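You operate a simulated robot arm through the tools that you are given. There is no shell and no other tool.

You are at the controls of a simulated robot arm. One attempt, no reset.

## Task
Start the skid pump and run line C at 15 L/min.
Fine: main switch on; open the inlet valve and valve C before you press start; the pump must not trip; leave the other valves, the fill button and the levers alone.

Only the result counts: the job must be done as asked and must still hold three seconds after the hand-in. Knocking over, shifting, dropping, spilling or breaking anything else fails it.

## Robot
A 6-joint arm with a two-finger gripper, fixed in place. Base frame: the origin is at the foot of the arm, x ahead of it, y to its left, z up. Lengths are in mm, angles in degrees, forces in N, time in s.
Its first joint turns from -166.0 to 166.0 degrees. Payload 2.45 kg.
The tool frame sits at the grasp point between the pads (the TCP): z along the fingers, y along the line on which they close. The tips reach 20 mm beyond it. Largest opening 140 mm; the body of the gripper starts 168 mm behind the TCP.
Orientation is told as [roll, pitch, yaw] about the base's x, y, z axes, in that order, counted from this pose: with the fingers straight down and closing along the base's y, the tool's x points along the base's -x, its y along +y and its z along -z.

## Interface
- The arm moves only by the tool jog_arm. Its argument "motion" is text: rows parted by semicolons, each of 7 numbers parted by spaces: the shift along the base's x, y, z in units of 500 mm (1.0 is 500 mm), then the turn, a rotation vector about the base's x, y, z in units of 180 degrees (1.0 is 180 degrees), then the gripper command, from -1 (fully open) to 1 (shut), values between in proportion. In form: tx ty tz rx ry rz jaw; .... A call has 1 to 20 rows; each row is the pose to reach, as a shift and turn from the pose commanded when the call began. A call with a number of a shift or a turn outside -1 to 1 is refused whole. Rows are played at 5 a second. More than 50 mm and 8.6 degrees between two rows, or a gripper value outside its range, and nothing of the call is played. Where a pose cannot be reached the arm comes as near as it can. A force on the tool above 60 N (or 10 N above the force at the start of the call, whichever is more), or a blocked arm, ends the call early, and 0.2 s more pass. Each finger travels about 45 mm/s and halts on what it meets, pressing with about 27 N; the grip force reading is that of the motor and also rises with nothing between the fingers. The clock runs only during rows and for 0.2 s after the last one: add rows that repeat a pose to give the fingers time. It gives the time, the measured TCP pose, the force on the tool (base axes), the opening and the grip force at its end, in the units of the frame above (readings bear some noise), with the torque about the TCP (base axes, N m) and any sound that the robot's microphone picked up.
- Cameras (640 x 400 px; columns grow to the right, rows downward): "scene" is fixed at [220.2, -500.8, 1700.7]; the picture's right is [0.79, -0.61, 0.00], its down [-0.26, -0.35, -0.90] and it looks along [0.55, 0.71, -0.44] (base axes); focal length 306 px, centre (320, 200). "wrist" rides on the gripper at [78, 11, -209] in the tool frame; the picture's right is [-0.14, 0.99, 0.00], its down [-0.92, -0.13, -0.37] and it looks along [-0.37, -0.05, 0.93] (tool axes); focal length 280 px, centre (320, 200). There is no depth. A picture from a camera that has moved, and an enlarged one, comes with that camera's place and axes in the base frame and with its lens.
- capture(camera): a new picture of that camera. The clock stands still meanwhile.
- enlarge(camera, box): a new picture of the part [left, top, right, bottom] of that camera's present view, enlarged. The clock stands still meanwhile.
- hand_in(): hands the job in; it is judged then, once.

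Places have to be worked out from the pictures, the camera data and where the tool is seen. Open the gripper and draw the arm clear of the work before you hand the job in, unless the task says otherwise.

The tools are called after "Emit:" by a JSON object that holds its "method" and its "body". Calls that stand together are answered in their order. jog_arm: Moves the arm, as the interface text tells. Its arguments: {"type":"object","properties":{"motion":{"type":"string"}},"required":["motion"]} The other tools are called the same way: capture (camera) takes a picture; enlarge (camera, box) takes an enlarged picture of a part of a camera's view; hand_in () hands the job in.

At the start:

```text
time_s: 0.0
eef_pos: [524.0, 210.5, 1494.3]
orientation: [0.0, -0.1, 0.0]
force: [-0.4, -0.9, -0.8]
wrist_torque: [0.02, 0.0, 0.01]
grip_width: 140.2
grasp_force: 0.1
```

scene: 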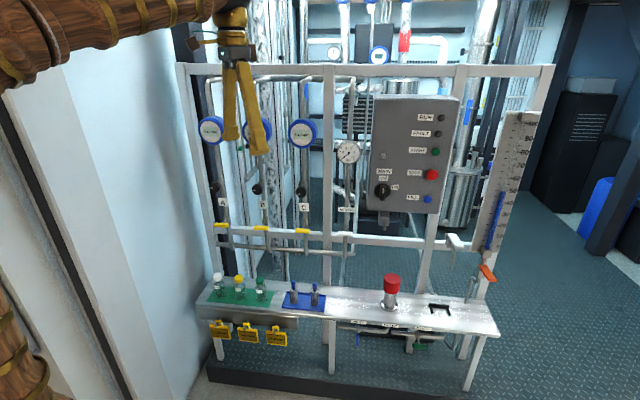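
wrist: 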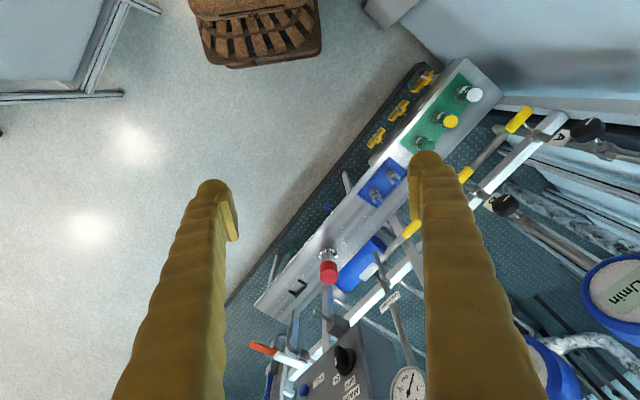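

I start by looking closely at the panel, the valves and the bench in the scene view.

Emit:
{"method": "enlarge", "body": {"camera": "scene", "box": [360, 90, 470, 220]}}

Emit:
{"method": "enlarge", "body": {"camera": "scene", "box": [190, 100, 370, 260]}}

Emit:
{"method": "enlarge", "body": {"camera": "scene", "box": [190, 260, 350, 360]}}

Emit:
{"method": "enlarge", "body": {"camera": "scene", "box": [330, 220, 510, 370]}}

Emit:
{"method": "enlarge", "body": {"camera": "wrist", "box": [240, 200, 440, 400]}}

```text
3.08 times, centred on (415, 155) of scene
camera zoom: at [220.2, -500.8, 1700.7], right [0.79, -0.61, 0.0], down [-0.26, -0.35, -0.9], along [0.55, 0.71, -0.44], focal length 940 px, centre (28, 338)
```

zoom: 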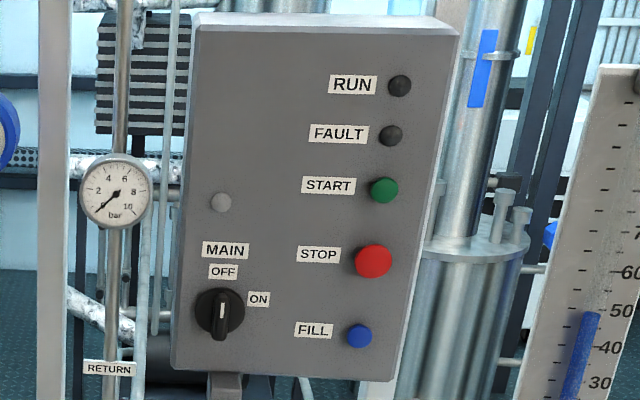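

```text
2.50 times, centred on (280, 180) of scene
camera zoom: at [220.2, -500.8, 1700.7], right [0.79, -0.61, 0.0], down [-0.26, -0.35, -0.9], along [0.55, 0.71, -0.44], focal length 764 px, centre (420, 250)
```

zoom: 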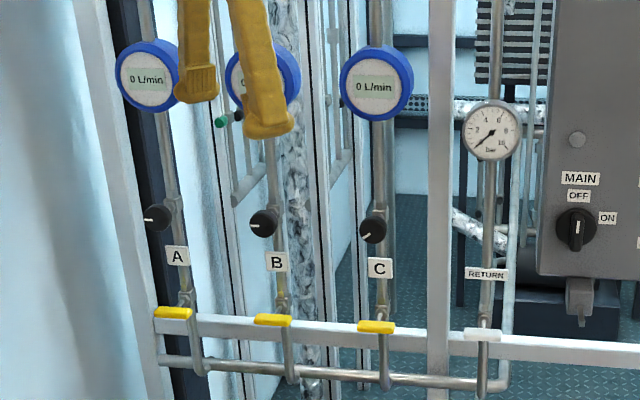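

```text
4.00 times, centred on (270, 310) of scene
camera zoom: at [220.2, -500.8, 1700.7], right [0.79, -0.61, 0.0], down [-0.26, -0.35, -0.9], along [0.55, 0.71, -0.44], focal length 1222 px, centre (520, -240)
```

zoom: 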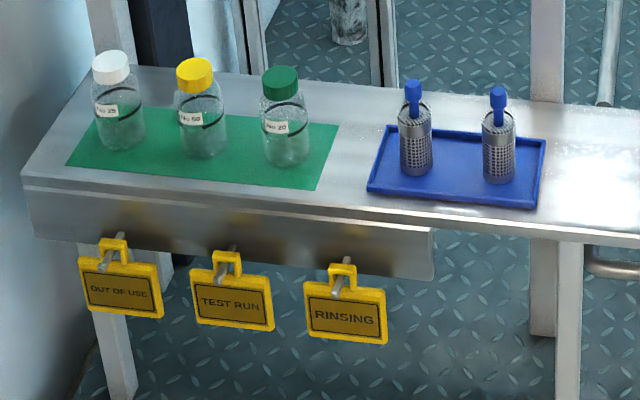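

```text
2.67 times, centred on (420, 295) of scene
camera zoom: at [220.2, -500.8, 1700.7], right [0.79, -0.61, 0.0], down [-0.26, -0.35, -0.9], along [0.55, 0.71, -0.44], focal length 815 px, centre (53, -53)
```

zoom: 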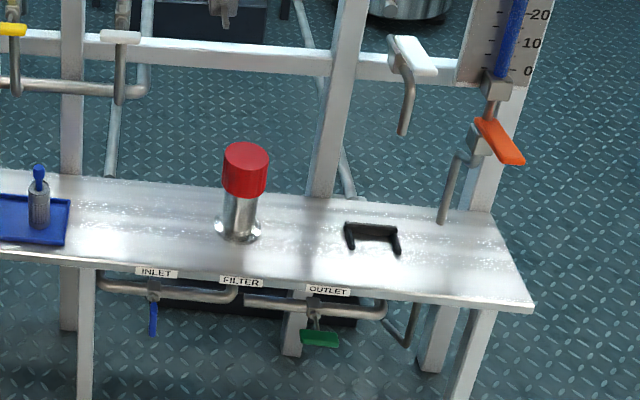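

```text
2.00 times, centred on (340, 300) of wrist
camera zoom: at [446.9, 222.1, 1703.7], right [0.14, 0.99, 0.0], down [0.92, -0.13, 0.37], along [0.37, -0.05, -0.93], focal length 561 px, centre (280, 0)
```

zoom: 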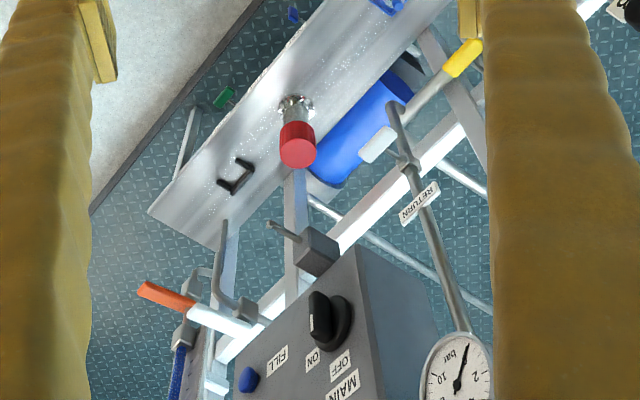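

The main switch triangulates to about (1053, 191, 1221) and the skid plane faces roughly along (-0.65, -0.76). I swing the tool to horizontal facing the skid, staying well clear, so the wrist camera can look at it.

Emit:
{"method": "jog_arm", "body": {"motion": ".0178 .0123 -.0222 .0164 -.0359 .0164 -1; .0357 .0246 -.0443 .0327 -.0718 .0327 -1; .0535 .0369 -.0665 .0491 -.1077 .0491 -1; .0714 .0492 -.0886 .0654 -.1435 .0654 -1; .0892 .0615 -.1108 .0818 -.1794 .0818 -1; .1071 .0738 -.1329 .0981 -.2153 .0981 -1; .1249 .0862 -.1551 .1145 -.2512 .1145 -1; .1428 .0985 -.1772 .1308 -.2871 .1308 -1; .1606 .1108 -.1994 .1472 -.3230 .1472 -1; .1785 .1231 -.2215 .1635 -.3588 .1635 -1; .1963 .1354 -.2437 .1799 -.3947 .1799 -1; .2142 .1477 -.2658 .1962 -.4306 .1962 -1; .232 .16 -.288 .2126 -.4665 .2126 -1; .232 .16 -.288 .2126 -.4665 .2126 -1"}}

Emit:
{"method": "capture", "body": {"camera": "wrist"}}

Emit:
{"method": "capture", "body": {"camera": "scene"}}

```text
time_s: 3.0
eef_pos: [640.1, 290.1, 1349.6]
orientation: [-142.9, -89.9, -168.1]
force: [-0.5, 0.7, 0.7]
wrist_torque: [-0.01, 0.0, -0.02]
grip_width: 139.7
grasp_force: 0.0
```

```text
taken
camera wrist: at [495.2, 139.8, 1271.7], right [-0.75, 0.65, 0.14], down [-0.15, -0.36, 0.92], along [0.65, 0.67, 0.37], focal length 280 px, centre (320, 200)
```

wrist: 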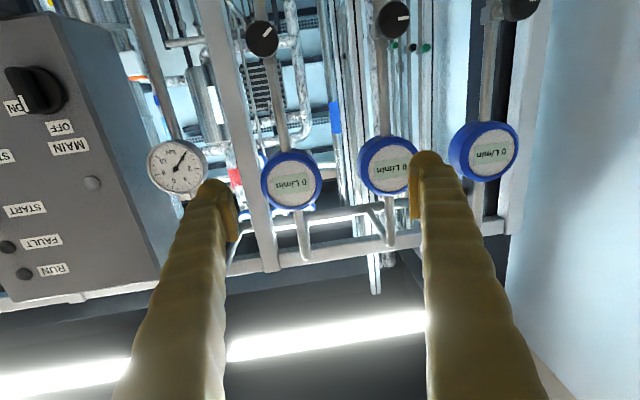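

```text
taken
```

scene: 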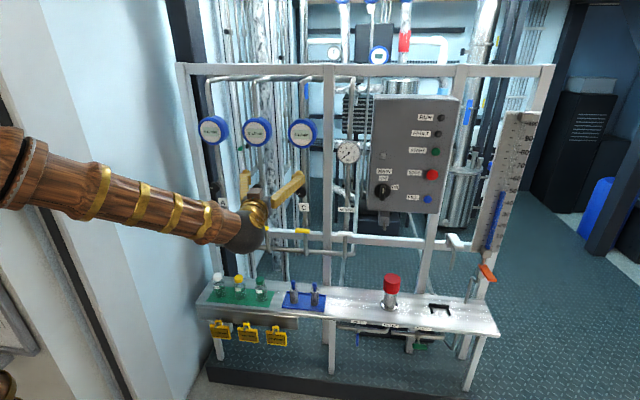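

The tool is now horizontal and the view comes out upside down (camera beneath the gripper). I enlarge both views to triangulate the panel, knobs and meters accurately.

Emit:
{"method": "enlarge", "body": {"camera": "wrist", "box": [0, 50, 220, 310]}}

Emit:
{"method": "enlarge", "body": {"camera": "wrist", "box": [230, 0, 550, 200]}}

Emit:
{"method": "enlarge", "body": {"camera": "scene", "box": [270, 90, 400, 260]}}

Emit:
{"method": "enlarge", "body": {"camera": "scene", "box": [330, 310, 450, 370]}}

```text
1.54 times, centred on (110, 180) of wrist
camera zoom: at [495.2, 139.8, 1271.7], right [-0.75, 0.65, 0.14], down [-0.15, -0.36, 0.92], along [0.65, 0.67, 0.37], focal length 431 px, centre (643, 231)
```

zoom: 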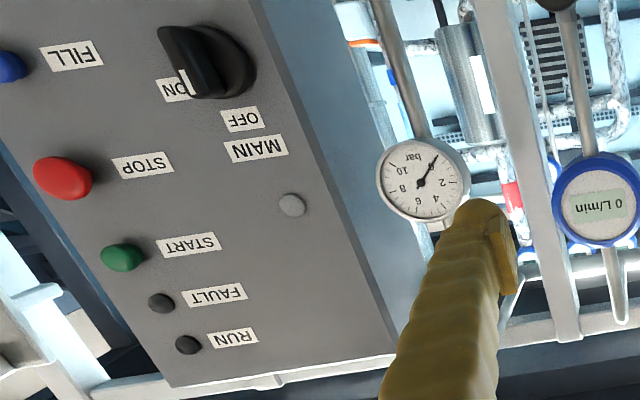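

```text
2.00 times, centred on (390, 100) of wrist
camera zoom: at [495.2, 139.8, 1271.7], right [-0.75, 0.65, 0.14], down [-0.15, -0.36, 0.92], along [0.65, 0.67, 0.37], focal length 561 px, centre (180, 400)
```

zoom: 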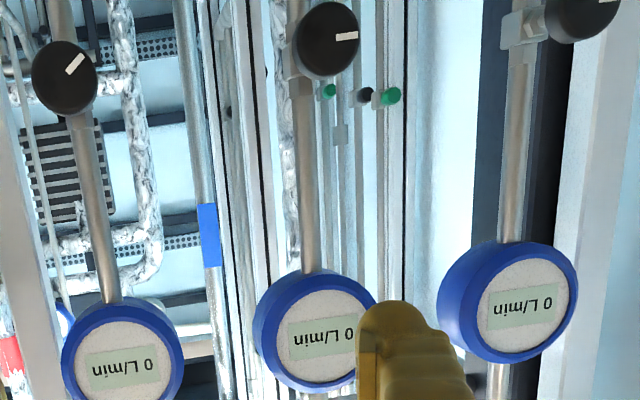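

```text
2.35 times, centred on (335, 175) of scene
camera zoom: at [220.2, -500.8, 1700.7], right [0.79, -0.61, 0.0], down [-0.26, -0.35, -0.9], along [0.55, 0.71, -0.44], focal length 719 px, centre (285, 259)
```

zoom: 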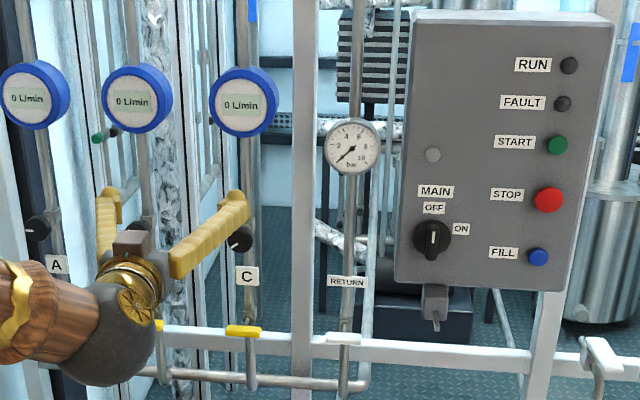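

```text
5.33 times, centred on (390, 340) of scene
camera zoom: at [220.2, -500.8, 1700.7], right [0.79, -0.61, 0.0], down [-0.26, -0.35, -0.9], along [0.55, 0.71, -0.44], focal length 1630 px, centre (-53, -547)
```

zoom: 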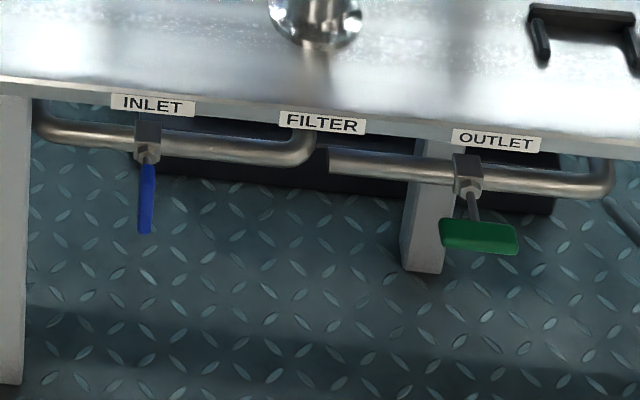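

The inlet handle (blue) stands across its pipe (closed), the outlet (green) lies along it. I zoom hard on the C line's knob and yellow handle, and on the blue handle, to learn how each turns.

Emit:
{"method": "enlarge", "body": {"camera": "scene", "box": [285, 180, 325, 205]}}

Emit:
{"method": "enlarge", "body": {"camera": "scene", "box": [280, 200, 360, 250]}}

Emit:
{"method": "enlarge", "body": {"camera": "scene", "box": [340, 320, 390, 350]}}

Emit:
{"method": "enlarge", "body": {"camera": "scene", "box": [435, 200, 535, 300]}}

Emit:
{"method": "enlarge", "body": {"camera": "wrist", "box": [235, 10, 295, 60]}}

```text
16.00 times, centred on (305, 192) of scene
camera zoom: at [220.2, -500.8, 1700.7], right [0.79, -0.61, 0.0], down [-0.26, -0.35, -0.9], along [0.55, 0.71, -0.44], focal length 4888 px, centre (560, 320)
```

zoom: 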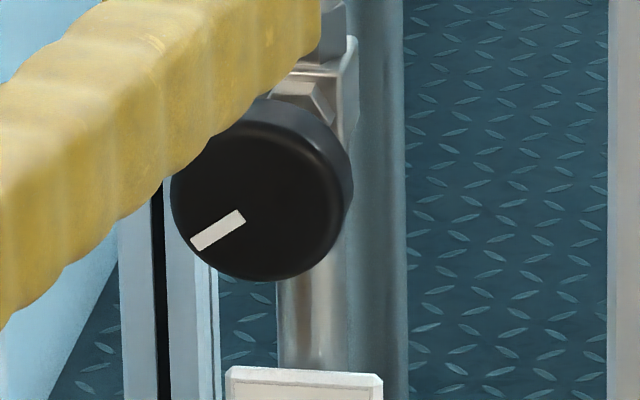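

```text
8.00 times, centred on (320, 225) of scene
camera zoom: at [220.2, -500.8, 1700.7], right [0.79, -0.61, 0.0], down [-0.26, -0.35, -0.9], along [0.55, 0.71, -0.44], focal length 2444 px, centre (320, 0)
```

zoom: 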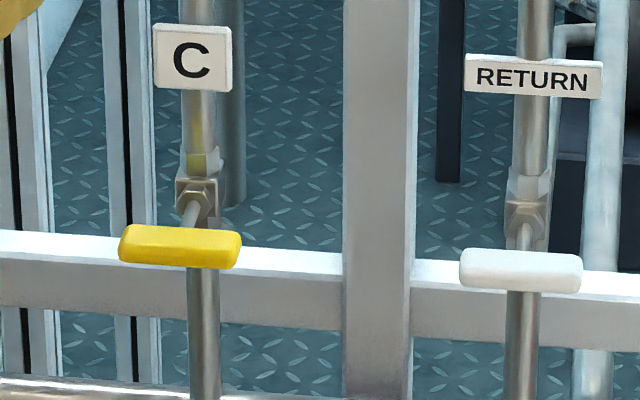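

```text
12.80 times, centred on (365, 335) of scene
camera zoom: at [220.2, -500.8, 1700.7], right [0.79, -0.61, 0.0], down [-0.26, -0.35, -0.9], along [0.55, 0.71, -0.44], focal length 3911 px, centre (-256, -1528)
```

zoom: 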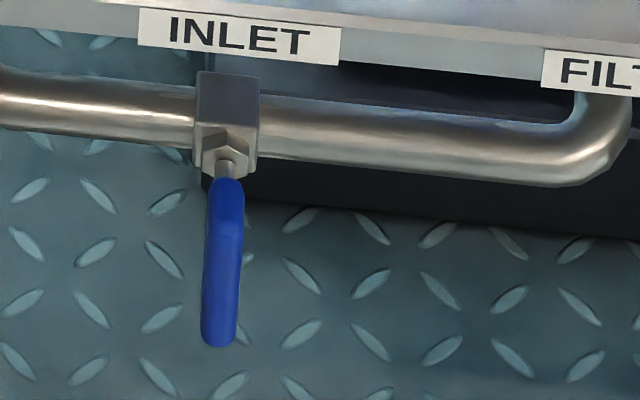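

```text
4.00 times, centred on (485, 250) of scene
camera zoom: at [220.2, -500.8, 1700.7], right [0.79, -0.61, 0.0], down [-0.26, -0.35, -0.9], along [0.55, 0.71, -0.44], focal length 1222 px, centre (-340, 0)
```

zoom: 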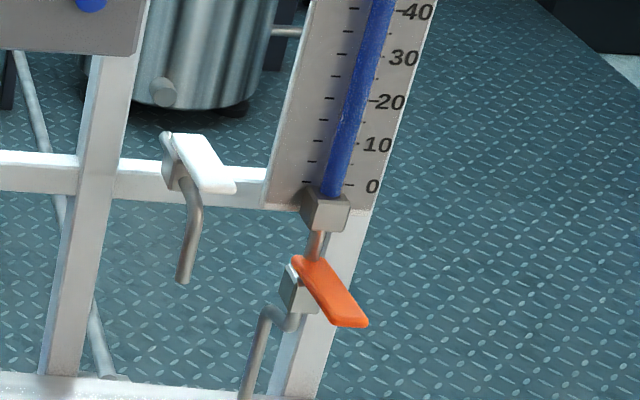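

```text
8.00 times, centred on (265, 35) of wrist
camera zoom: at [495.2, 139.8, 1271.7], right [-0.75, 0.65, 0.14], down [-0.15, -0.36, 0.92], along [0.65, 0.67, 0.37], focal length 2243 px, centre (760, 1520)
```

zoom: 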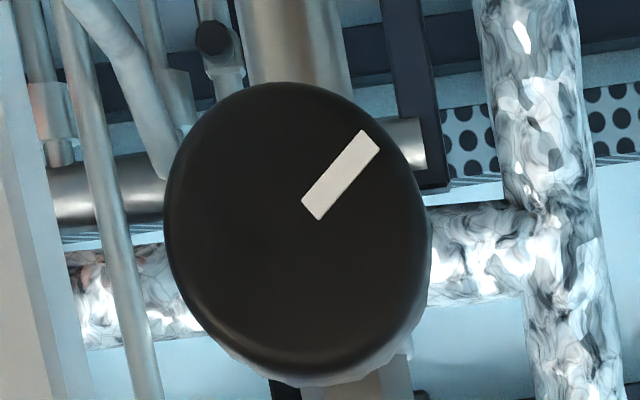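

Triangulation gives: C knob face ≈ (836, 425, 1199), START ≈ (1176, 78, 1386), FILL ≈ (1184, 83, 1199), inlet handle ≈ (960, 180, 510), skid normal ≈ 45°. I move to stand off about 130 mm in front of the main switch with the heading trimmed to 45° and the gripper half open.

Emit:
{"method": "jog_arm", "body": {"motion": ".0625 -.0392 -.0255 0 0 -.0022 -.5; .125 -.0784 -.051 0 0 -.0044 -.3; .1874 -.1177 -.0766 0 0 -.0067 0; .2499 -.1569 -.1021 0 0 -.0089 0; .3124 -.1961 -.1276 0 0 -.0111 0; .3749 -.2353 -.1531 0 0 -.0133 0; .4374 -.2745 -.1786 0 0 -.0156 0; .4998 -.3138 -.2042 0 0 -.0178 0; .5623 -.353 -.2297 0 0 -.02 0; .6248 -.3922 -.2552 0 0 -.0222 0; .6248 -.3922 -.2552 0 0 -.0222 0"}}

Emit:
{"method": "capture", "body": {"camera": "wrist"}}

Emit:
{"method": "capture", "body": {"camera": "scene"}}

```text
time_s: 5.4
eef_pos: [951.1, 93.3, 1222.2]
orientation: [-78.9, -90.1, 123.9]
force: [-0.5, 0.5, 0.0]
wrist_torque: [-0.03, 0.04, -0.05]
grip_width: 70.0
grasp_force: 0.1
```

```text
taken
camera wrist: at [796.9, -45.6, 1144.3], right [-0.7, 0.7, 0.14], down [-0.17, -0.35, 0.92], along [0.69, 0.62, 0.36], focal length 280 px, centre (320, 200)
```

wrist: 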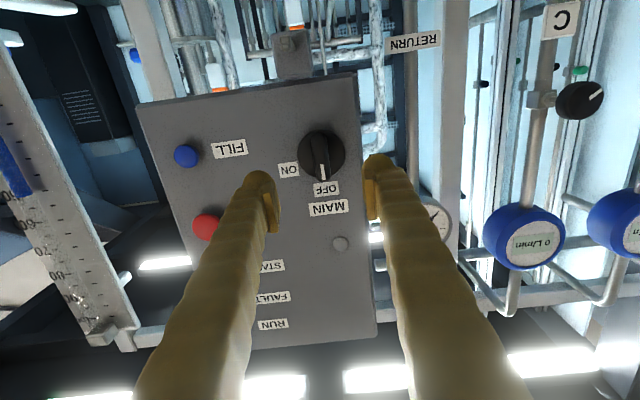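

```text
taken
```

scene: 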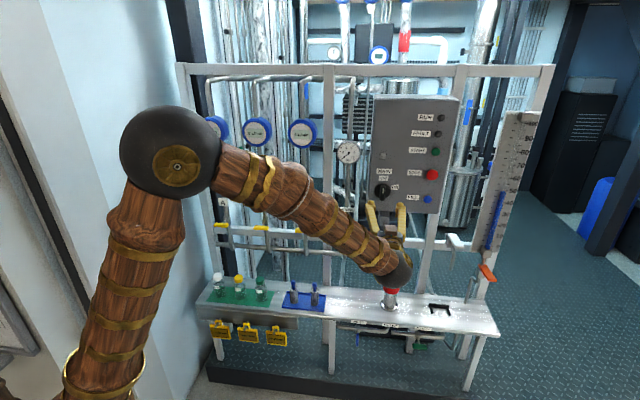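

The pose was reached cleanly. I zoom on the main switch to read its handle orientation and centre.

Emit:
{"method": "enlarge", "body": {"camera": "wrist", "box": [270, 110, 370, 220]}}

Emit:
{"method": "enlarge", "body": {"camera": "scene", "box": [360, 160, 420, 220]}}

Emit:
{"method": "enlarge", "body": {"camera": "wrist", "box": [130, 60, 390, 350]}}

```text
3.64 times, centred on (320, 165) of wrist
camera zoom: at [796.9, -45.6, 1144.3], right [-0.7, 0.7, 0.14], down [-0.17, -0.35, 0.92], along [0.69, 0.62, 0.36], focal length 1020 px, centre (320, 327)
```

zoom: 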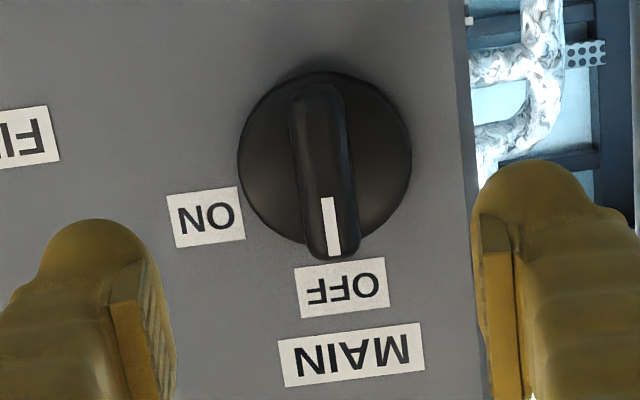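

```text
6.67 times, centred on (390, 190) of scene
camera zoom: at [220.2, -500.8, 1700.7], right [0.79, -0.61, 0.0], down [-0.26, -0.35, -0.9], along [0.55, 0.71, -0.44], focal length 2037 px, centre (-147, 267)
```

zoom: 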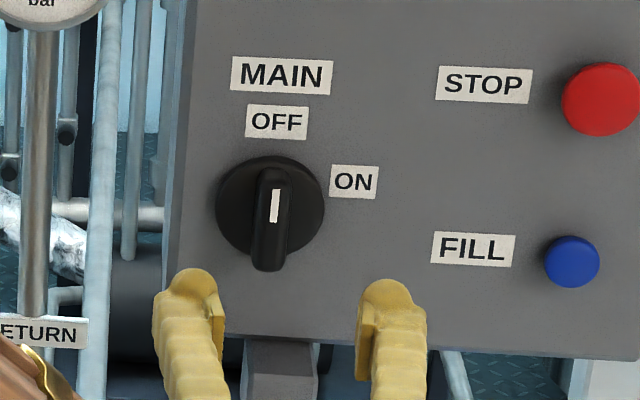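

```text
1.38 times, centred on (260, 205) of wrist
camera zoom: at [796.9, -45.6, 1144.3], right [-0.7, 0.7, 0.14], down [-0.17, -0.35, 0.92], along [0.69, 0.62, 0.36], focal length 387 px, centre (403, 193)
```

zoom: 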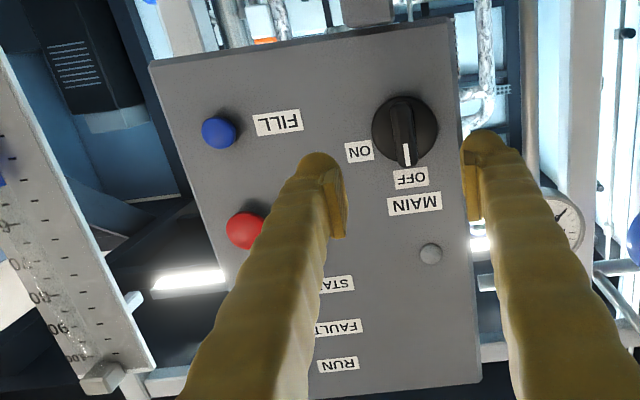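

The switch bar is vertical at OFF with ON to its right; bar centre at about n=870 mm along the 45° normal, u=606 mm to the right, z=1224. I advance slowly with a 44 mm opening so the tips straddle the bar just short of the panel.

Emit:
{"method": "jog_arm", "body": {"motion": "0 0 .004 0 0 0 .371; .045 .046 .004 0 0 0 .371; .09 .092 .004 0 0 0 .371; .12 .122 .004 0 0 0 .371; .14 .142 .004 0 0 0 .371; .154 .1564 .004 0 0 0 .371; .1654 .1682 .004 0 0 0 .371; .1654 .1682 .004 0 0 0 .371"}}

Emit:
{"method": "capture", "body": {"camera": "wrist"}}

Emit:
{"method": "enlarge", "body": {"camera": "scene", "box": [360, 160, 420, 220]}}

```text
time_s: 7.2
eef_pos: [1036.7, 181.6, 1224.0]
orientation: [-65.5, -90.0, 110.6]
force: [-0.3, -0.4, -0.9]
wrist_torque: [-0.01, 0.0, 0.02]
grip_width: 44.2
grasp_force: 0.1
```

```text
taken
camera wrist: at [882.1, 40.1, 1146.7], right [-0.7, 0.7, 0.14], down [-0.17, -0.35, 0.92], along [0.69, 0.62, 0.36], focal length 280 px, centre (320, 200)
```

wrist: 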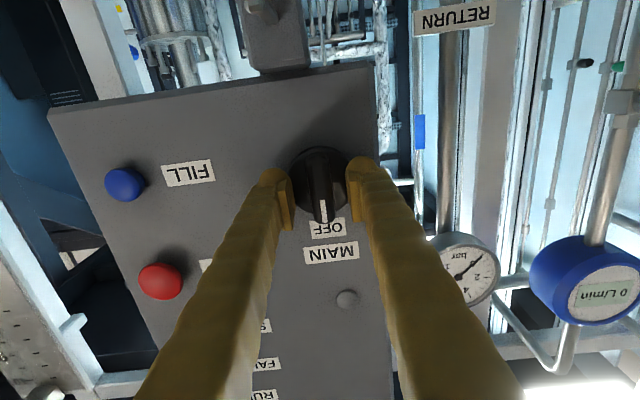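

```text
6.67 times, centred on (390, 190) of scene
camera zoom: at [220.2, -500.8, 1700.7], right [0.79, -0.61, 0.0], down [-0.26, -0.35, -0.9], along [0.55, 0.71, -0.44], focal length 2037 px, centre (-147, 267)
```

zoom: 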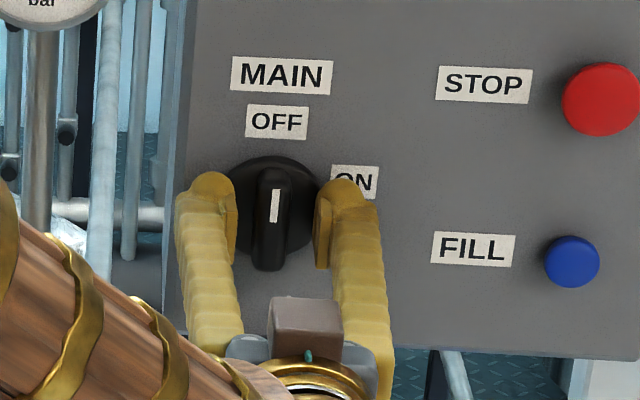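

The fingers straddle the bar without contact. I close on it.

Emit:
{"method": "jog_arm", "body": {"motion": "0 0 0 0 0 0 .6; 0 0 0 0 0 0 1; 0 0 0 0 0 0 1; 0 0 0 0 0 0 1; 0 0 0 0 0 0 1"}}

Emit:
{"method": "enlarge", "body": {"camera": "scene", "box": [360, 160, 420, 220]}}

Emit:
{"method": "enlarge", "body": {"camera": "wrist", "box": [250, 130, 390, 240]}}

```text
time_s: 8.4
eef_pos: [1035.8, 182.8, 1224.3]
orientation: [-68.3, -90.0, 113.4]
force: [-22.2, 14.2, -2.5]
wrist_torque: [0.06, 0.01, 0.3]
grip_width: 18.2
grasp_force: 43.1
```

```text
6.67 times, centred on (390, 190) of scene
camera zoom: at [220.2, -500.8, 1700.7], right [0.79, -0.61, 0.0], down [-0.26, -0.35, -0.9], along [0.55, 0.71, -0.44], focal length 2037 px, centre (-147, 267)
```

zoom: 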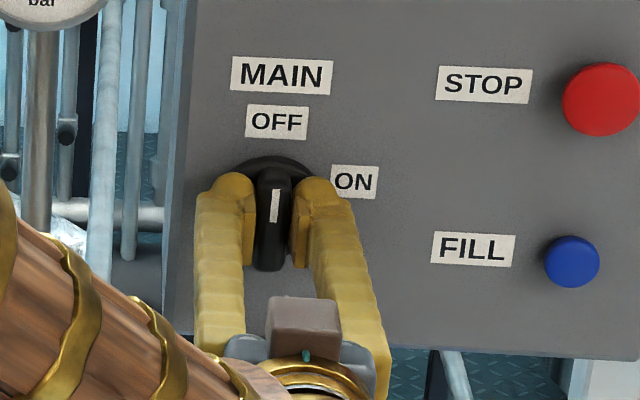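

```text
3.64 times, centred on (320, 185) of wrist
camera zoom: at [881.5, 40.8, 1146.8], right [-0.7, 0.7, 0.14], down [-0.17, -0.35, 0.92], along [0.69, 0.62, 0.36], focal length 1020 px, centre (320, 254)
```

zoom: 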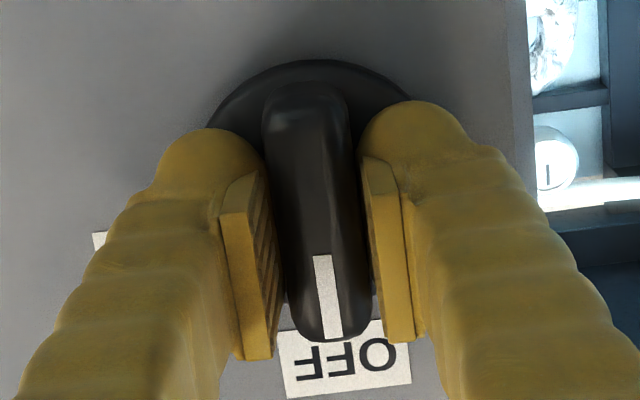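

The bar is gripped at 18 mm with a lateral preload of ~25 N, so I shift 1.5 mm left to relax it and then turn clockwise (about +n) by about 45° to feel the switch.

Emit:
{"method": "jog_arm", "body": {"motion": "-.0021 .0021 0 0 0 0 1; -.0021 .0021 0 .0295 .0295 0 1; -.0021 .0021 0 .0589 .0589 0 1; -.0021 .0021 0 .0884 .0884 0 1; -.0021 .0021 0 .1179 .1179 0 1; -.0021 .0021 0 .1473 .1473 0 1; -.0021 .0021 0 .1768 .1768 0 1; -.0021 .0021 0 .1768 .1768 0 1"}}

Emit:
{"method": "enlarge", "body": {"camera": "scene", "box": [360, 160, 420, 220]}}

```text
time_s: 10.2
eef_pos: [1034.7, 180.0, 1223.4]
orientation: [89.9, -44.9, -45.0]
force: [41.8, -17.4, -7.5]
wrist_torque: [0.02, -0.12, -0.48]
grip_width: 17.7
grasp_force: 43.4
```

```text
6.67 times, centred on (390, 190) of scene
camera zoom: at [220.2, -500.8, 1700.7], right [0.79, -0.61, 0.0], down [-0.26, -0.35, -0.9], along [0.55, 0.71, -0.44], focal length 2037 px, centre (-147, 267)
```

zoom: 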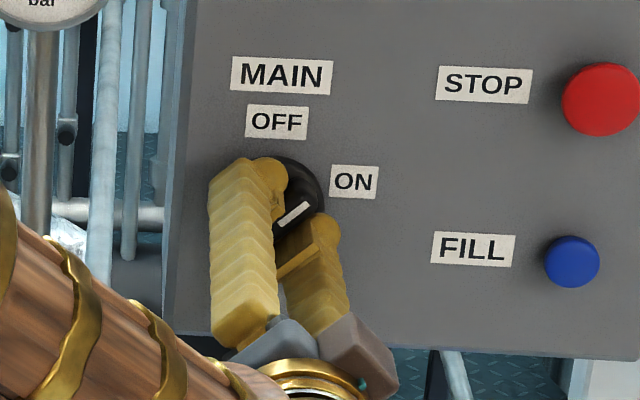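

The mark has turned about 45° with the tool, with ~42 N side load to the right, so I move back 1 mm right to relax and continue to 90°.

Emit:
{"method": "jog_arm", "body": {"motion": ".0014 -.0014 0 0 0 0 1; .0014 -.0014 0 .0295 .0295 0 1; .0014 -.0014 0 .0589 .0589 0 1; .0014 -.0014 0 .0884 .0884 0 1; .0014 -.0014 0 .1179 .1179 0 1; .0014 -.0014 0 .1473 .1473 0 1; .0014 -.0014 0 .1768 .1768 0 1; .0014 -.0014 0 .1768 .1768 0 1"}}

Emit:
{"method": "enlarge", "body": {"camera": "scene", "box": [360, 160, 420, 220]}}

```text
time_s: 12.0
eef_pos: [1035.7, 181.1, 1221.7]
orientation: [89.9, 0.1, -44.9]
force: [0.3, -12.0, -54.3]
wrist_torque: [-0.48, 0.31, -0.06]
grip_width: 17.9
grasp_force: 43.6
```

```text
6.67 times, centred on (390, 190) of scene
camera zoom: at [220.2, -500.8, 1700.7], right [0.79, -0.61, 0.0], down [-0.26, -0.35, -0.9], along [0.55, 0.71, -0.44], focal length 2037 px, centre (-147, 267)
```

zoom: 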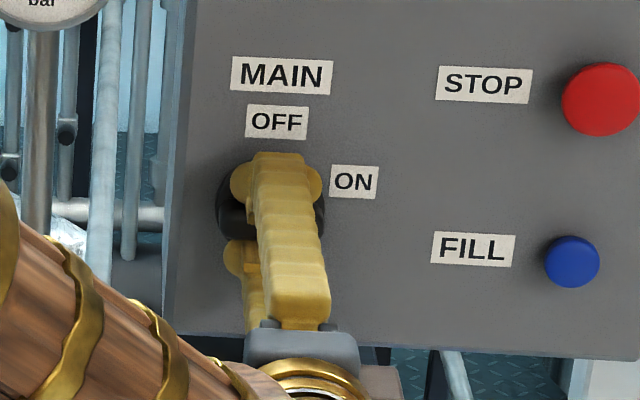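

The tool has followed to 90° with a steady grip. I open the fingers and back straight out to check the pointer.

Emit:
{"method": "jog_arm", "body": {"motion": "0 0 -.002 0 0 0 .6; 0 0 -.002 0 0 0 .3; 0 0 -.002 0 0 0 .3; -.04 -.04 -.002 0 0 0 .3; -.09 -.09 -.002 0 0 0 .3; -.15 -.15 -.002 0 0 0 .3; -.2 -.2 -.002 0 0 0 .3"}}

Emit:
{"method": "enlarge", "body": {"camera": "scene", "box": [360, 110, 450, 220]}}

Emit:
{"method": "capture", "body": {"camera": "wrist"}}

```text
time_s: 13.6
eef_pos: [935.2, 78.2, 1224.5]
orientation: [90.0, 0.1, -44.9]
force: [0.9, -0.1, 0.1]
wrist_torque: [0.0, 0.03, -0.02]
grip_width: 49.1
grasp_force: 0.1
```

```text
3.64 times, centred on (405, 165) of scene
camera zoom: at [220.2, -500.8, 1700.7], right [0.79, -0.61, 0.0], down [-0.26, -0.35, -0.9], along [0.55, 0.71, -0.44], focal length 1111 px, centre (11, 327)
```

zoom: 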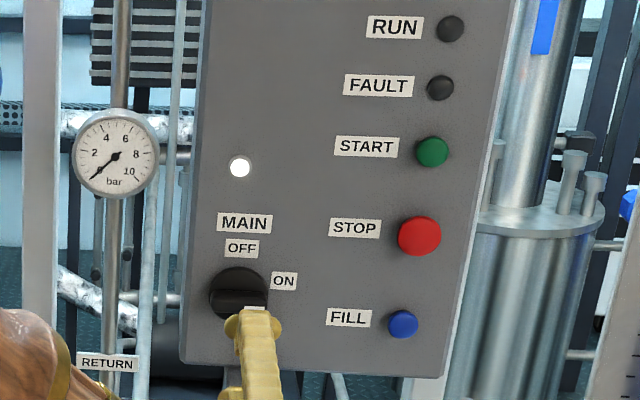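

```text
taken
camera wrist: at [731.9, -15.0, 1235.8], right [0.1, -0.1, 0.99], down [0.39, -0.91, -0.13], along [0.92, 0.4, -0.05], focal length 280 px, centre (320, 200)
```

wrist: 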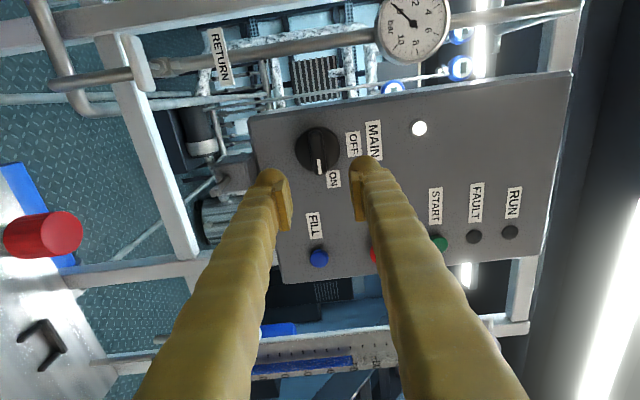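

The white lamp is lit, so the main switch is ON. Next I need a close look at the inlet handle, so I turn the tool back to camera-down and lower it in front of the bench in two moves.

Emit:
{"method": "jog_arm", "body": {"motion": "-.0134 -.0007 -.06 -.0295 -.0295 0 .3; -.0269 -.0014 -.12 -.0589 -.0589 0 .3; -.0403 -.0021 -.18 -.0884 -.0884 0 .3; -.0537 -.0028 -.24 -.1178 -.1178 0 .3; -.0672 -.0035 -.3 -.1473 -.1473 0 .3; -.0806 -.0042 -.36 -.1768 -.1768 0 .3; -.094 -.0049 -.42 -.2062 -.2062 0 .3; -.1075 -.0056 -.48 -.2357 -.2357 0 .3; -.1209 -.0063 -.54 -.2652 -.2652 0 .3; -.1343 -.007 -.6 -.2946 -.2946 0 .3; -.1478 -.0077 -.66 -.3241 -.3241 0 .3; -.1612 -.0084 -.72 -.3536 -.3536 0 .3; -.1612 -.0084 -.72 -.3536 -.3536 0 .3"}}

Emit:
{"method": "capture", "body": {"camera": "wrist"}}

Emit:
{"method": "capture", "body": {"camera": "scene"}}

```text
time_s: 16.4
eef_pos: [865.7, 72.8, 872.5]
orientation: [64.3, -89.4, -18.9]
force: [-0.7, -0.7, 0.7]
wrist_torque: [0.0, 0.02, 0.0]
grip_width: 49.1
grasp_force: 0.0
out of reach, approached as far as the arm can: row 12, 13
```

```text
taken
camera wrist: at [710.7, -69.3, 795.8], right [-0.7, 0.7, 0.15], down [-0.16, -0.35, 0.92], along [0.69, 0.62, 0.36], focal length 280 px, centre (320, 200)
```

wrist: 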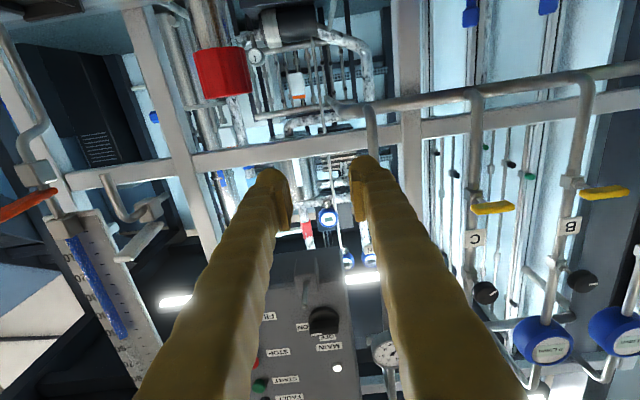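

```text
taken
```

scene: 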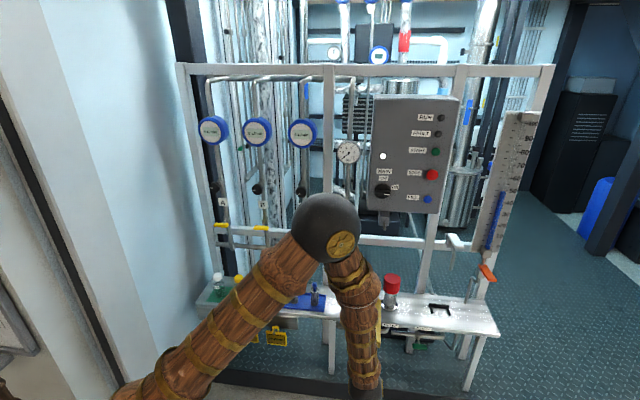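

The arm stopped slightly short at this folded pose (out of reach on the last rows), so I test whether lowering further works with the tool reaching farther out toward the bench edge.

Emit:
{"method": "jog_arm", "body": {"motion": ".03 .03 -.05 0 0 0 .3; .06 .06 -.1 0 0 0 .3; .0896 .0896 -.15 0 0 0 .3; .0896 .0896 -.2 0 0 0 .3; .0896 .0896 -.23 0 0 0 .3; .0896 .0896 -.23 0 0 0 .3"}}

Emit:
{"method": "capture", "body": {"camera": "wrist"}}

Emit:
{"method": "capture", "body": {"camera": "scene"}}

```text
time_s: 17.8
eef_pos: [937.1, 113.2, 776.5]
orientation: [73.0, -88.2, -27.2]
force: [0.3, -0.9, -0.5]
wrist_torque: [-0.02, 0.03, 0.0]
grip_width: 48.8
grasp_force: 0.1
out of reach, approached as far as the arm can: row 1, 2, 3, 4, 5, 6
```

```text
taken
camera wrist: at [780.9, -28.7, 699.7], right [-0.71, 0.69, 0.17], down [-0.14, -0.37, 0.92], along [0.69, 0.63, 0.35], focal length 280 px, centre (320, 200)
```

wrist: 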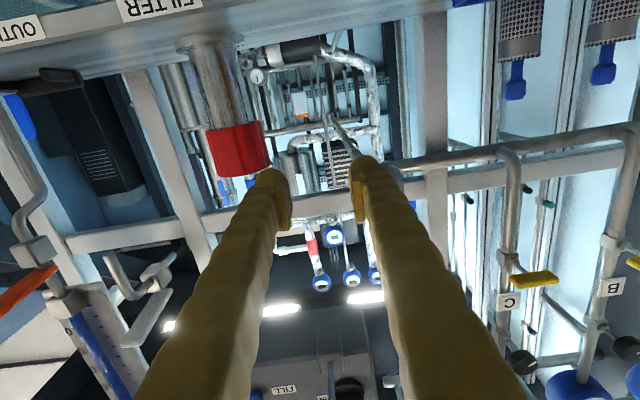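

```text
taken
```

scene: 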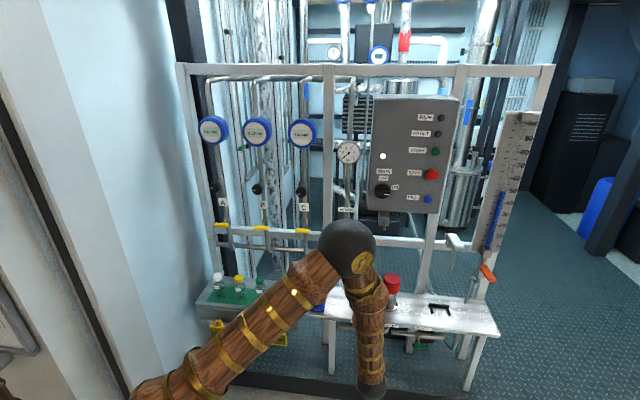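

Even so the arm comes up short with a level tool at this height (it looks like a wrist/forearm limit). I pitch the tool 45° downward, which should relax the wrist and let the camera look at the inlet handle.

Emit:
{"method": "jog_arm", "body": {"motion": "-.004 -.0067 -.01 -.0221 .0221 0 .3; -.008 -.0135 -.03 -.0442 .0442 0 .3; -.012 -.02 -.06 -.0663 .0663 0 .3; -.0155 -.027 -.1 -.0884 .0884 0 .3; -.02 -.034 -.14 -.1105 .1105 0 .3; -.024 -.04 -.18 -.1326 .1326 0 .3; -.028 -.047 -.22 -.1547 .1547 0 .3; -.031 -.0538 -.259 -.1768 .1768 0 .3; -.031 -.0538 -.259 -.1768 .1768 0 .3"}}

Emit:
{"method": "capture", "body": {"camera": "wrist"}}

Emit:
{"method": "capture", "body": {"camera": "scene"}}

```text
time_s: 19.8
eef_pos: [919.2, 83.9, 642.1]
orientation: [0.0, -44.9, 45.0]
force: [0.1, 0.1, -0.2]
wrist_torque: [-0.01, 0.04, -0.01]
grip_width: 49.2
grasp_force: 0.0
```

```text
taken
camera wrist: at [768.3, -51.7, 737.0], right [-0.63, 0.77, 0.1], down [0.37, 0.19, 0.91], along [0.68, 0.61, -0.4], focal length 280 px, centre (320, 200)
```

wrist: 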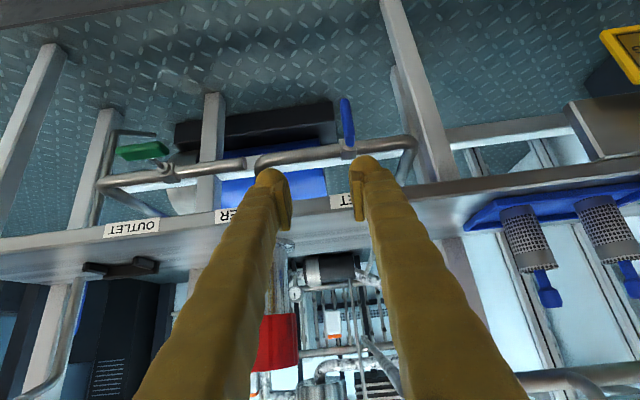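

```text
taken
```

scene: 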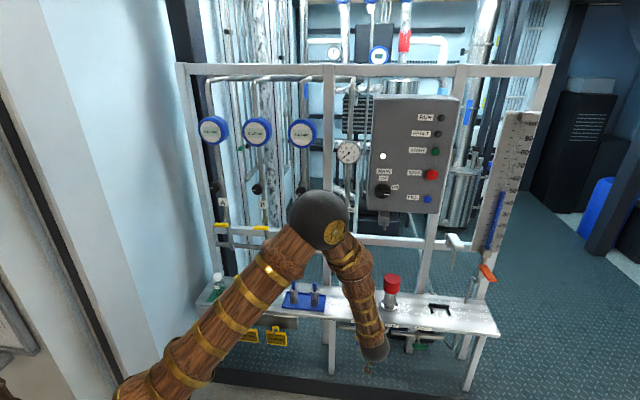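

This pose is reachable. I enlarge the view onto the inlet and outlet valves to see how the handles are built.

Emit:
{"method": "enlarge", "body": {"camera": "wrist", "box": [300, 80, 400, 180]}}

Emit:
{"method": "enlarge", "body": {"camera": "wrist", "box": [90, 100, 290, 240]}}

```text
4.00 times, centred on (350, 130) of wrist
camera zoom: at [768.3, -51.7, 737.0], right [-0.63, 0.77, 0.1], down [0.37, 0.19, 0.91], along [0.68, 0.61, -0.4], focal length 1122 px, centre (200, 480)
```

zoom: 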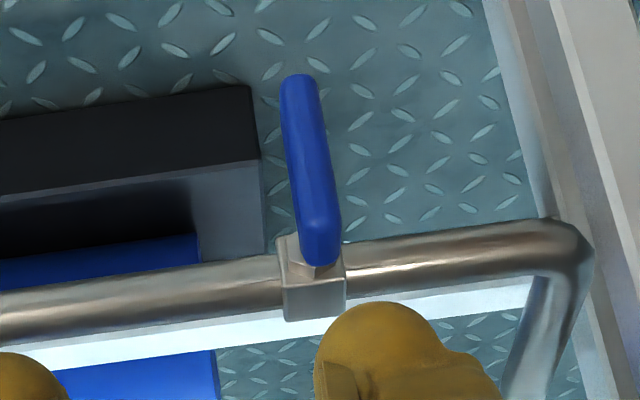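

```text
2.86 times, centred on (190, 170) of wrist
camera zoom: at [768.3, -51.7, 737.0], right [-0.63, 0.77, 0.1], down [0.37, 0.19, 0.91], along [0.68, 0.61, -0.4], focal length 801 px, centre (691, 286)
```

zoom: 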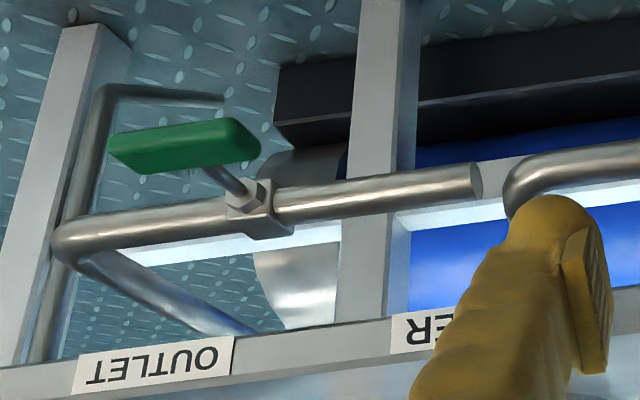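

Triangulating both valves: the green handle's stem points straight out at the robot (48 mm), so the blue handle is a vertical T at about n=804, u=552, z≈507, 70 mm long. Plan: with closed fingers pitched 45° I push its lower end to the right (counter-clockwise, opening). First I close and move to a pre-position left of and in front of the handle.

Emit:
{"method": "jog_arm", "body": {"motion": "-.005 .035 -.05 0 0 0 1; -.01 .07 -.1 0 0 0 1; -.0152 .1046 -.151 0 0 0 1; -.0203 .1395 -.2 0 0 0 1; -.0254 .1744 -.2522 0 0 0 1; -.0254 .1744 -.2522 0 0 0 1"}}

Emit:
{"method": "capture", "body": {"camera": "wrist"}}

Emit:
{"method": "enlarge", "body": {"camera": "scene", "box": [310, 290, 430, 390]}}

```text
time_s: 21.2
eef_pos: [905.0, 172.9, 518.5]
orientation: [0.0, -45.0, 45.0]
force: [0.6, -0.4, -0.7]
wrist_torque: [-0.01, 0.01, -0.04]
grip_width: 0.1
grasp_force: 27.0
```

```text
taken
camera wrist: at [754.4, 36.4, 611.1], right [-0.63, 0.77, 0.1], down [0.37, 0.19, 0.91], along [0.68, 0.61, -0.4], focal length 280 px, centre (320, 200)
```

wrist: 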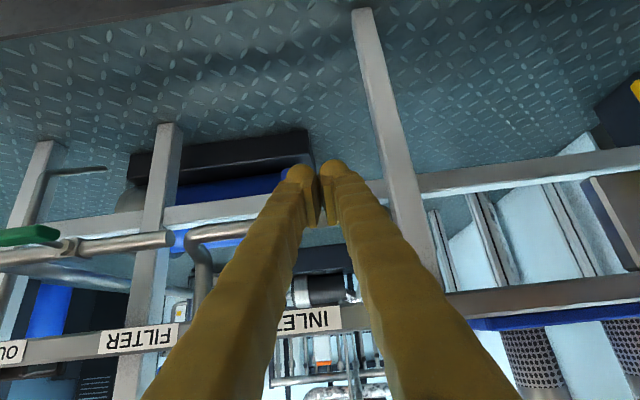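

```text
4.00 times, centred on (370, 340) of scene
camera zoom: at [220.2, -500.8, 1700.7], right [0.79, -0.61, 0.0], down [-0.26, -0.35, -0.9], along [0.55, 0.71, -0.44], focal length 1222 px, centre (120, -360)
```

zoom: 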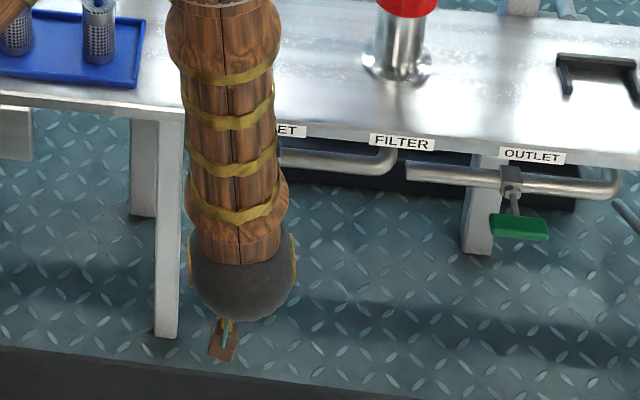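

The fingers hide the handle in this view. I zoom on the fingertips to see their true extents and any visible part of the handle.

Emit:
{"method": "enlarge", "body": {"camera": "wrist", "box": [240, 130, 400, 250]}}

```text
3.33 times, centred on (320, 190) of wrist
camera zoom: at [754.4, 36.4, 611.1], right [-0.63, 0.77, 0.1], down [0.37, 0.19, 0.91], along [0.68, 0.61, -0.4], focal length 935 px, centre (320, 233)
```

zoom: 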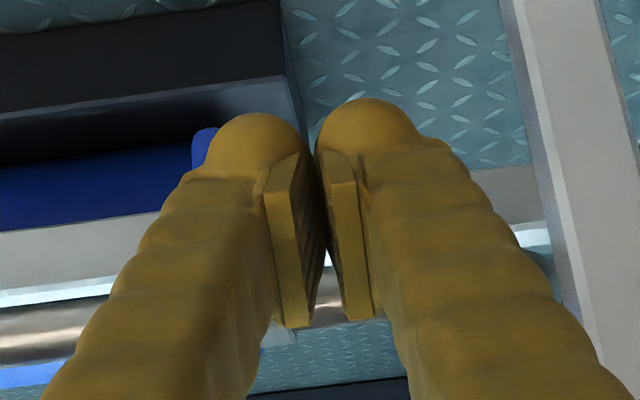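

The blue lower end peeks out exactly where predicted (just right of the fingers). Pushing with a flat inner pad is better defined, so I back off, open to 60 mm, centre so that the fingers straddle the handle and come part-way in to check.

Emit:
{"method": "jog_arm", "body": {"motion": "-.0382 -.0382 .044 0 0 0 1; -.0382 -.0382 .044 0 0 0 .5; -.0382 -.0382 .044 0 0 0 .143; -.0028 -.0735 .036 0 0 0 .143; .0325 -.1089 .028 0 0 0 .143; .058 -.0834 -.009 0 0 0 .143; .058 -.0834 -.009 0 0 0 .143"}}

Emit:
{"method": "capture", "body": {"camera": "wrist"}}

Emit:
{"method": "enlarge", "body": {"camera": "wrist", "box": [220, 100, 420, 260]}}

```text
time_s: 22.8
eef_pos: [934.5, 130.0, 517.5]
orientation: [0.0, -45.0, 45.0]
force: [0.0, 0.1, 0.5]
wrist_torque: [0.0, 0.0, 0.01]
grip_width: 59.9
grasp_force: 0.0
```

```text
taken
camera wrist: at [783.0, -5.7, 609.5], right [-0.63, 0.77, 0.1], down [0.37, 0.19, 0.91], along [0.68, 0.61, -0.4], focal length 280 px, centre (320, 200)
```

wrist: 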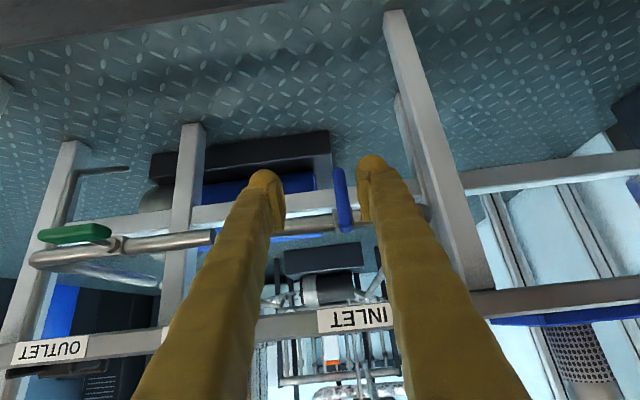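

```text
2.50 times, centred on (320, 180) of wrist
camera zoom: at [783.0, -5.7, 609.5], right [-0.63, 0.77, 0.1], down [0.37, 0.19, 0.91], along [0.68, 0.61, -0.4], focal length 701 px, centre (320, 250)
```

zoom: 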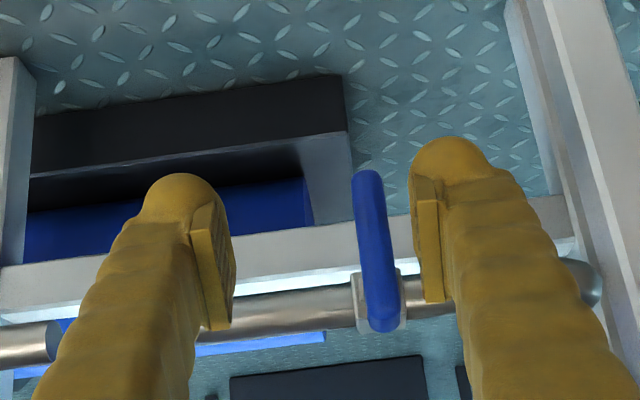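

The handle is now clearly between the fingers: it runs z=467–536 at n≈806, u≈550. I go in along the tool axis and push its lower end to the right for the first ~30°, watching the force.

Emit:
{"method": "jog_arm", "body": {"motion": ".0269 .024 -.04 0 0 0 .143; .0523 .0495 -.08 0 0 0 .143; .0764 .0735 -.122 0 0 0 .143; .0817 .0682 -.122 0 0 0 .143; .0856 .0644 -.123 0 0 0 .143; .0894 .0605 -.1238 0 0 0 .143; .0932 .0567 -.1236 0 0 0 .143; .097 .0529 -.123 0 0 0 .143; .097 .0529 -.123 0 0 0 .143"}}

Emit:
{"method": "enlarge", "body": {"camera": "wrist", "box": [220, 100, 420, 260]}}

```text
time_s: 24.8
eef_pos: [984.9, 156.9, 453.0]
orientation: [0.0, -45.0, 45.1]
force: [-1.2, 0.1, -1.5]
wrist_torque: [-0.01, -0.03, -0.02]
grip_width: 60.4
grasp_force: 0.3
```

```text
2.50 times, centred on (320, 180) of wrist
camera zoom: at [834.1, 21.3, 545.9], right [-0.63, 0.77, 0.1], down [0.37, 0.19, 0.91], along [0.68, 0.61, -0.4], focal length 701 px, centre (320, 250)
```

zoom: 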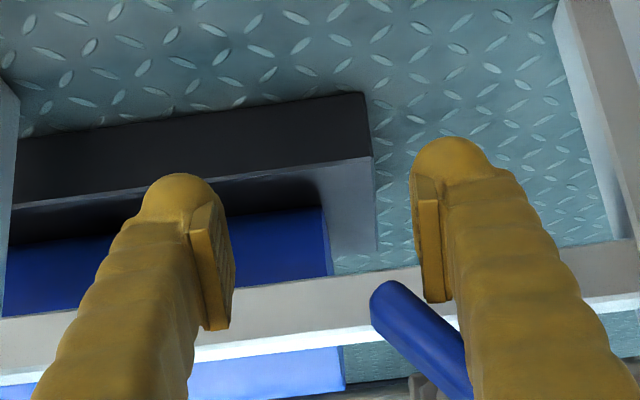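

The handle turned easily in the opening direction with almost no force. I continue around the arc, ending with the left finger lifting it to horizontal.

Emit:
{"method": "jog_arm", "body": {"motion": ".0037 -.0037 .0019 0 0 0 .143; .0074 -.0074 .0038 0 0 0 .143; .0105 -.0105 .007 0 0 0 .143; .0136 -.0136 .01 0 0 0 .143; .0162 -.0162 .014 0 0 0 .143; .0187 -.0187 .0184 0 0 0 .143; .0205 -.0205 .0234 0 0 0 .143; .0219 -.0219 .0284 0 0 0 .143; .0228 -.0228 .0346 0 0 0 .143; .0228 -.0228 .0346 0 0 0 .143"}}

Emit:
{"method": "capture", "body": {"camera": "wrist"}}

Emit:
{"method": "enlarge", "body": {"camera": "wrist", "box": [300, 180, 440, 300]}}

```text
time_s: 26.6
eef_pos: [991.2, 146.1, 463.0]
orientation: [0.1, -44.6, 45.0]
force: [-4.8, -3.4, -4.8]
wrist_torque: [-0.07, -0.33, 0.23]
grip_width: 60.5
grasp_force: 0.5
stopped in row 9: the force on the tool passed its limit at 64 N (the readings are from after the stop); the commanded pose is now the measured one
```

```text
taken
camera wrist: at [840.7, 10.4, 557.2], right [-0.63, 0.77, 0.1], down [0.37, 0.19, 0.91], along [0.68, 0.61, -0.41], focal length 280 px, centre (320, 200)
```

wrist: 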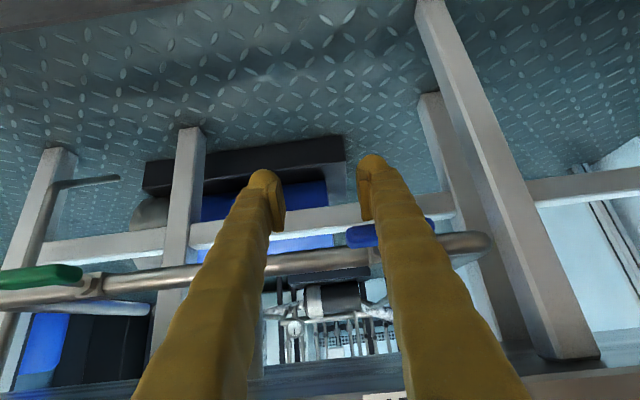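

```text
3.33 times, centred on (370, 240) of wrist
camera zoom: at [840.7, 10.4, 557.2], right [-0.63, 0.77, 0.1], down [0.37, 0.19, 0.91], along [0.68, 0.61, -0.41], focal length 935 px, centre (153, 67)
```

zoom: 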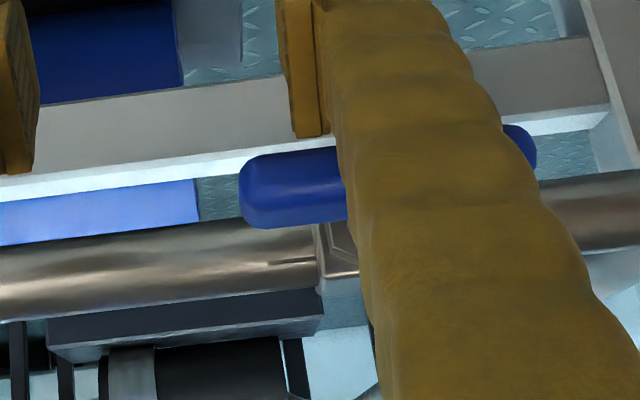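

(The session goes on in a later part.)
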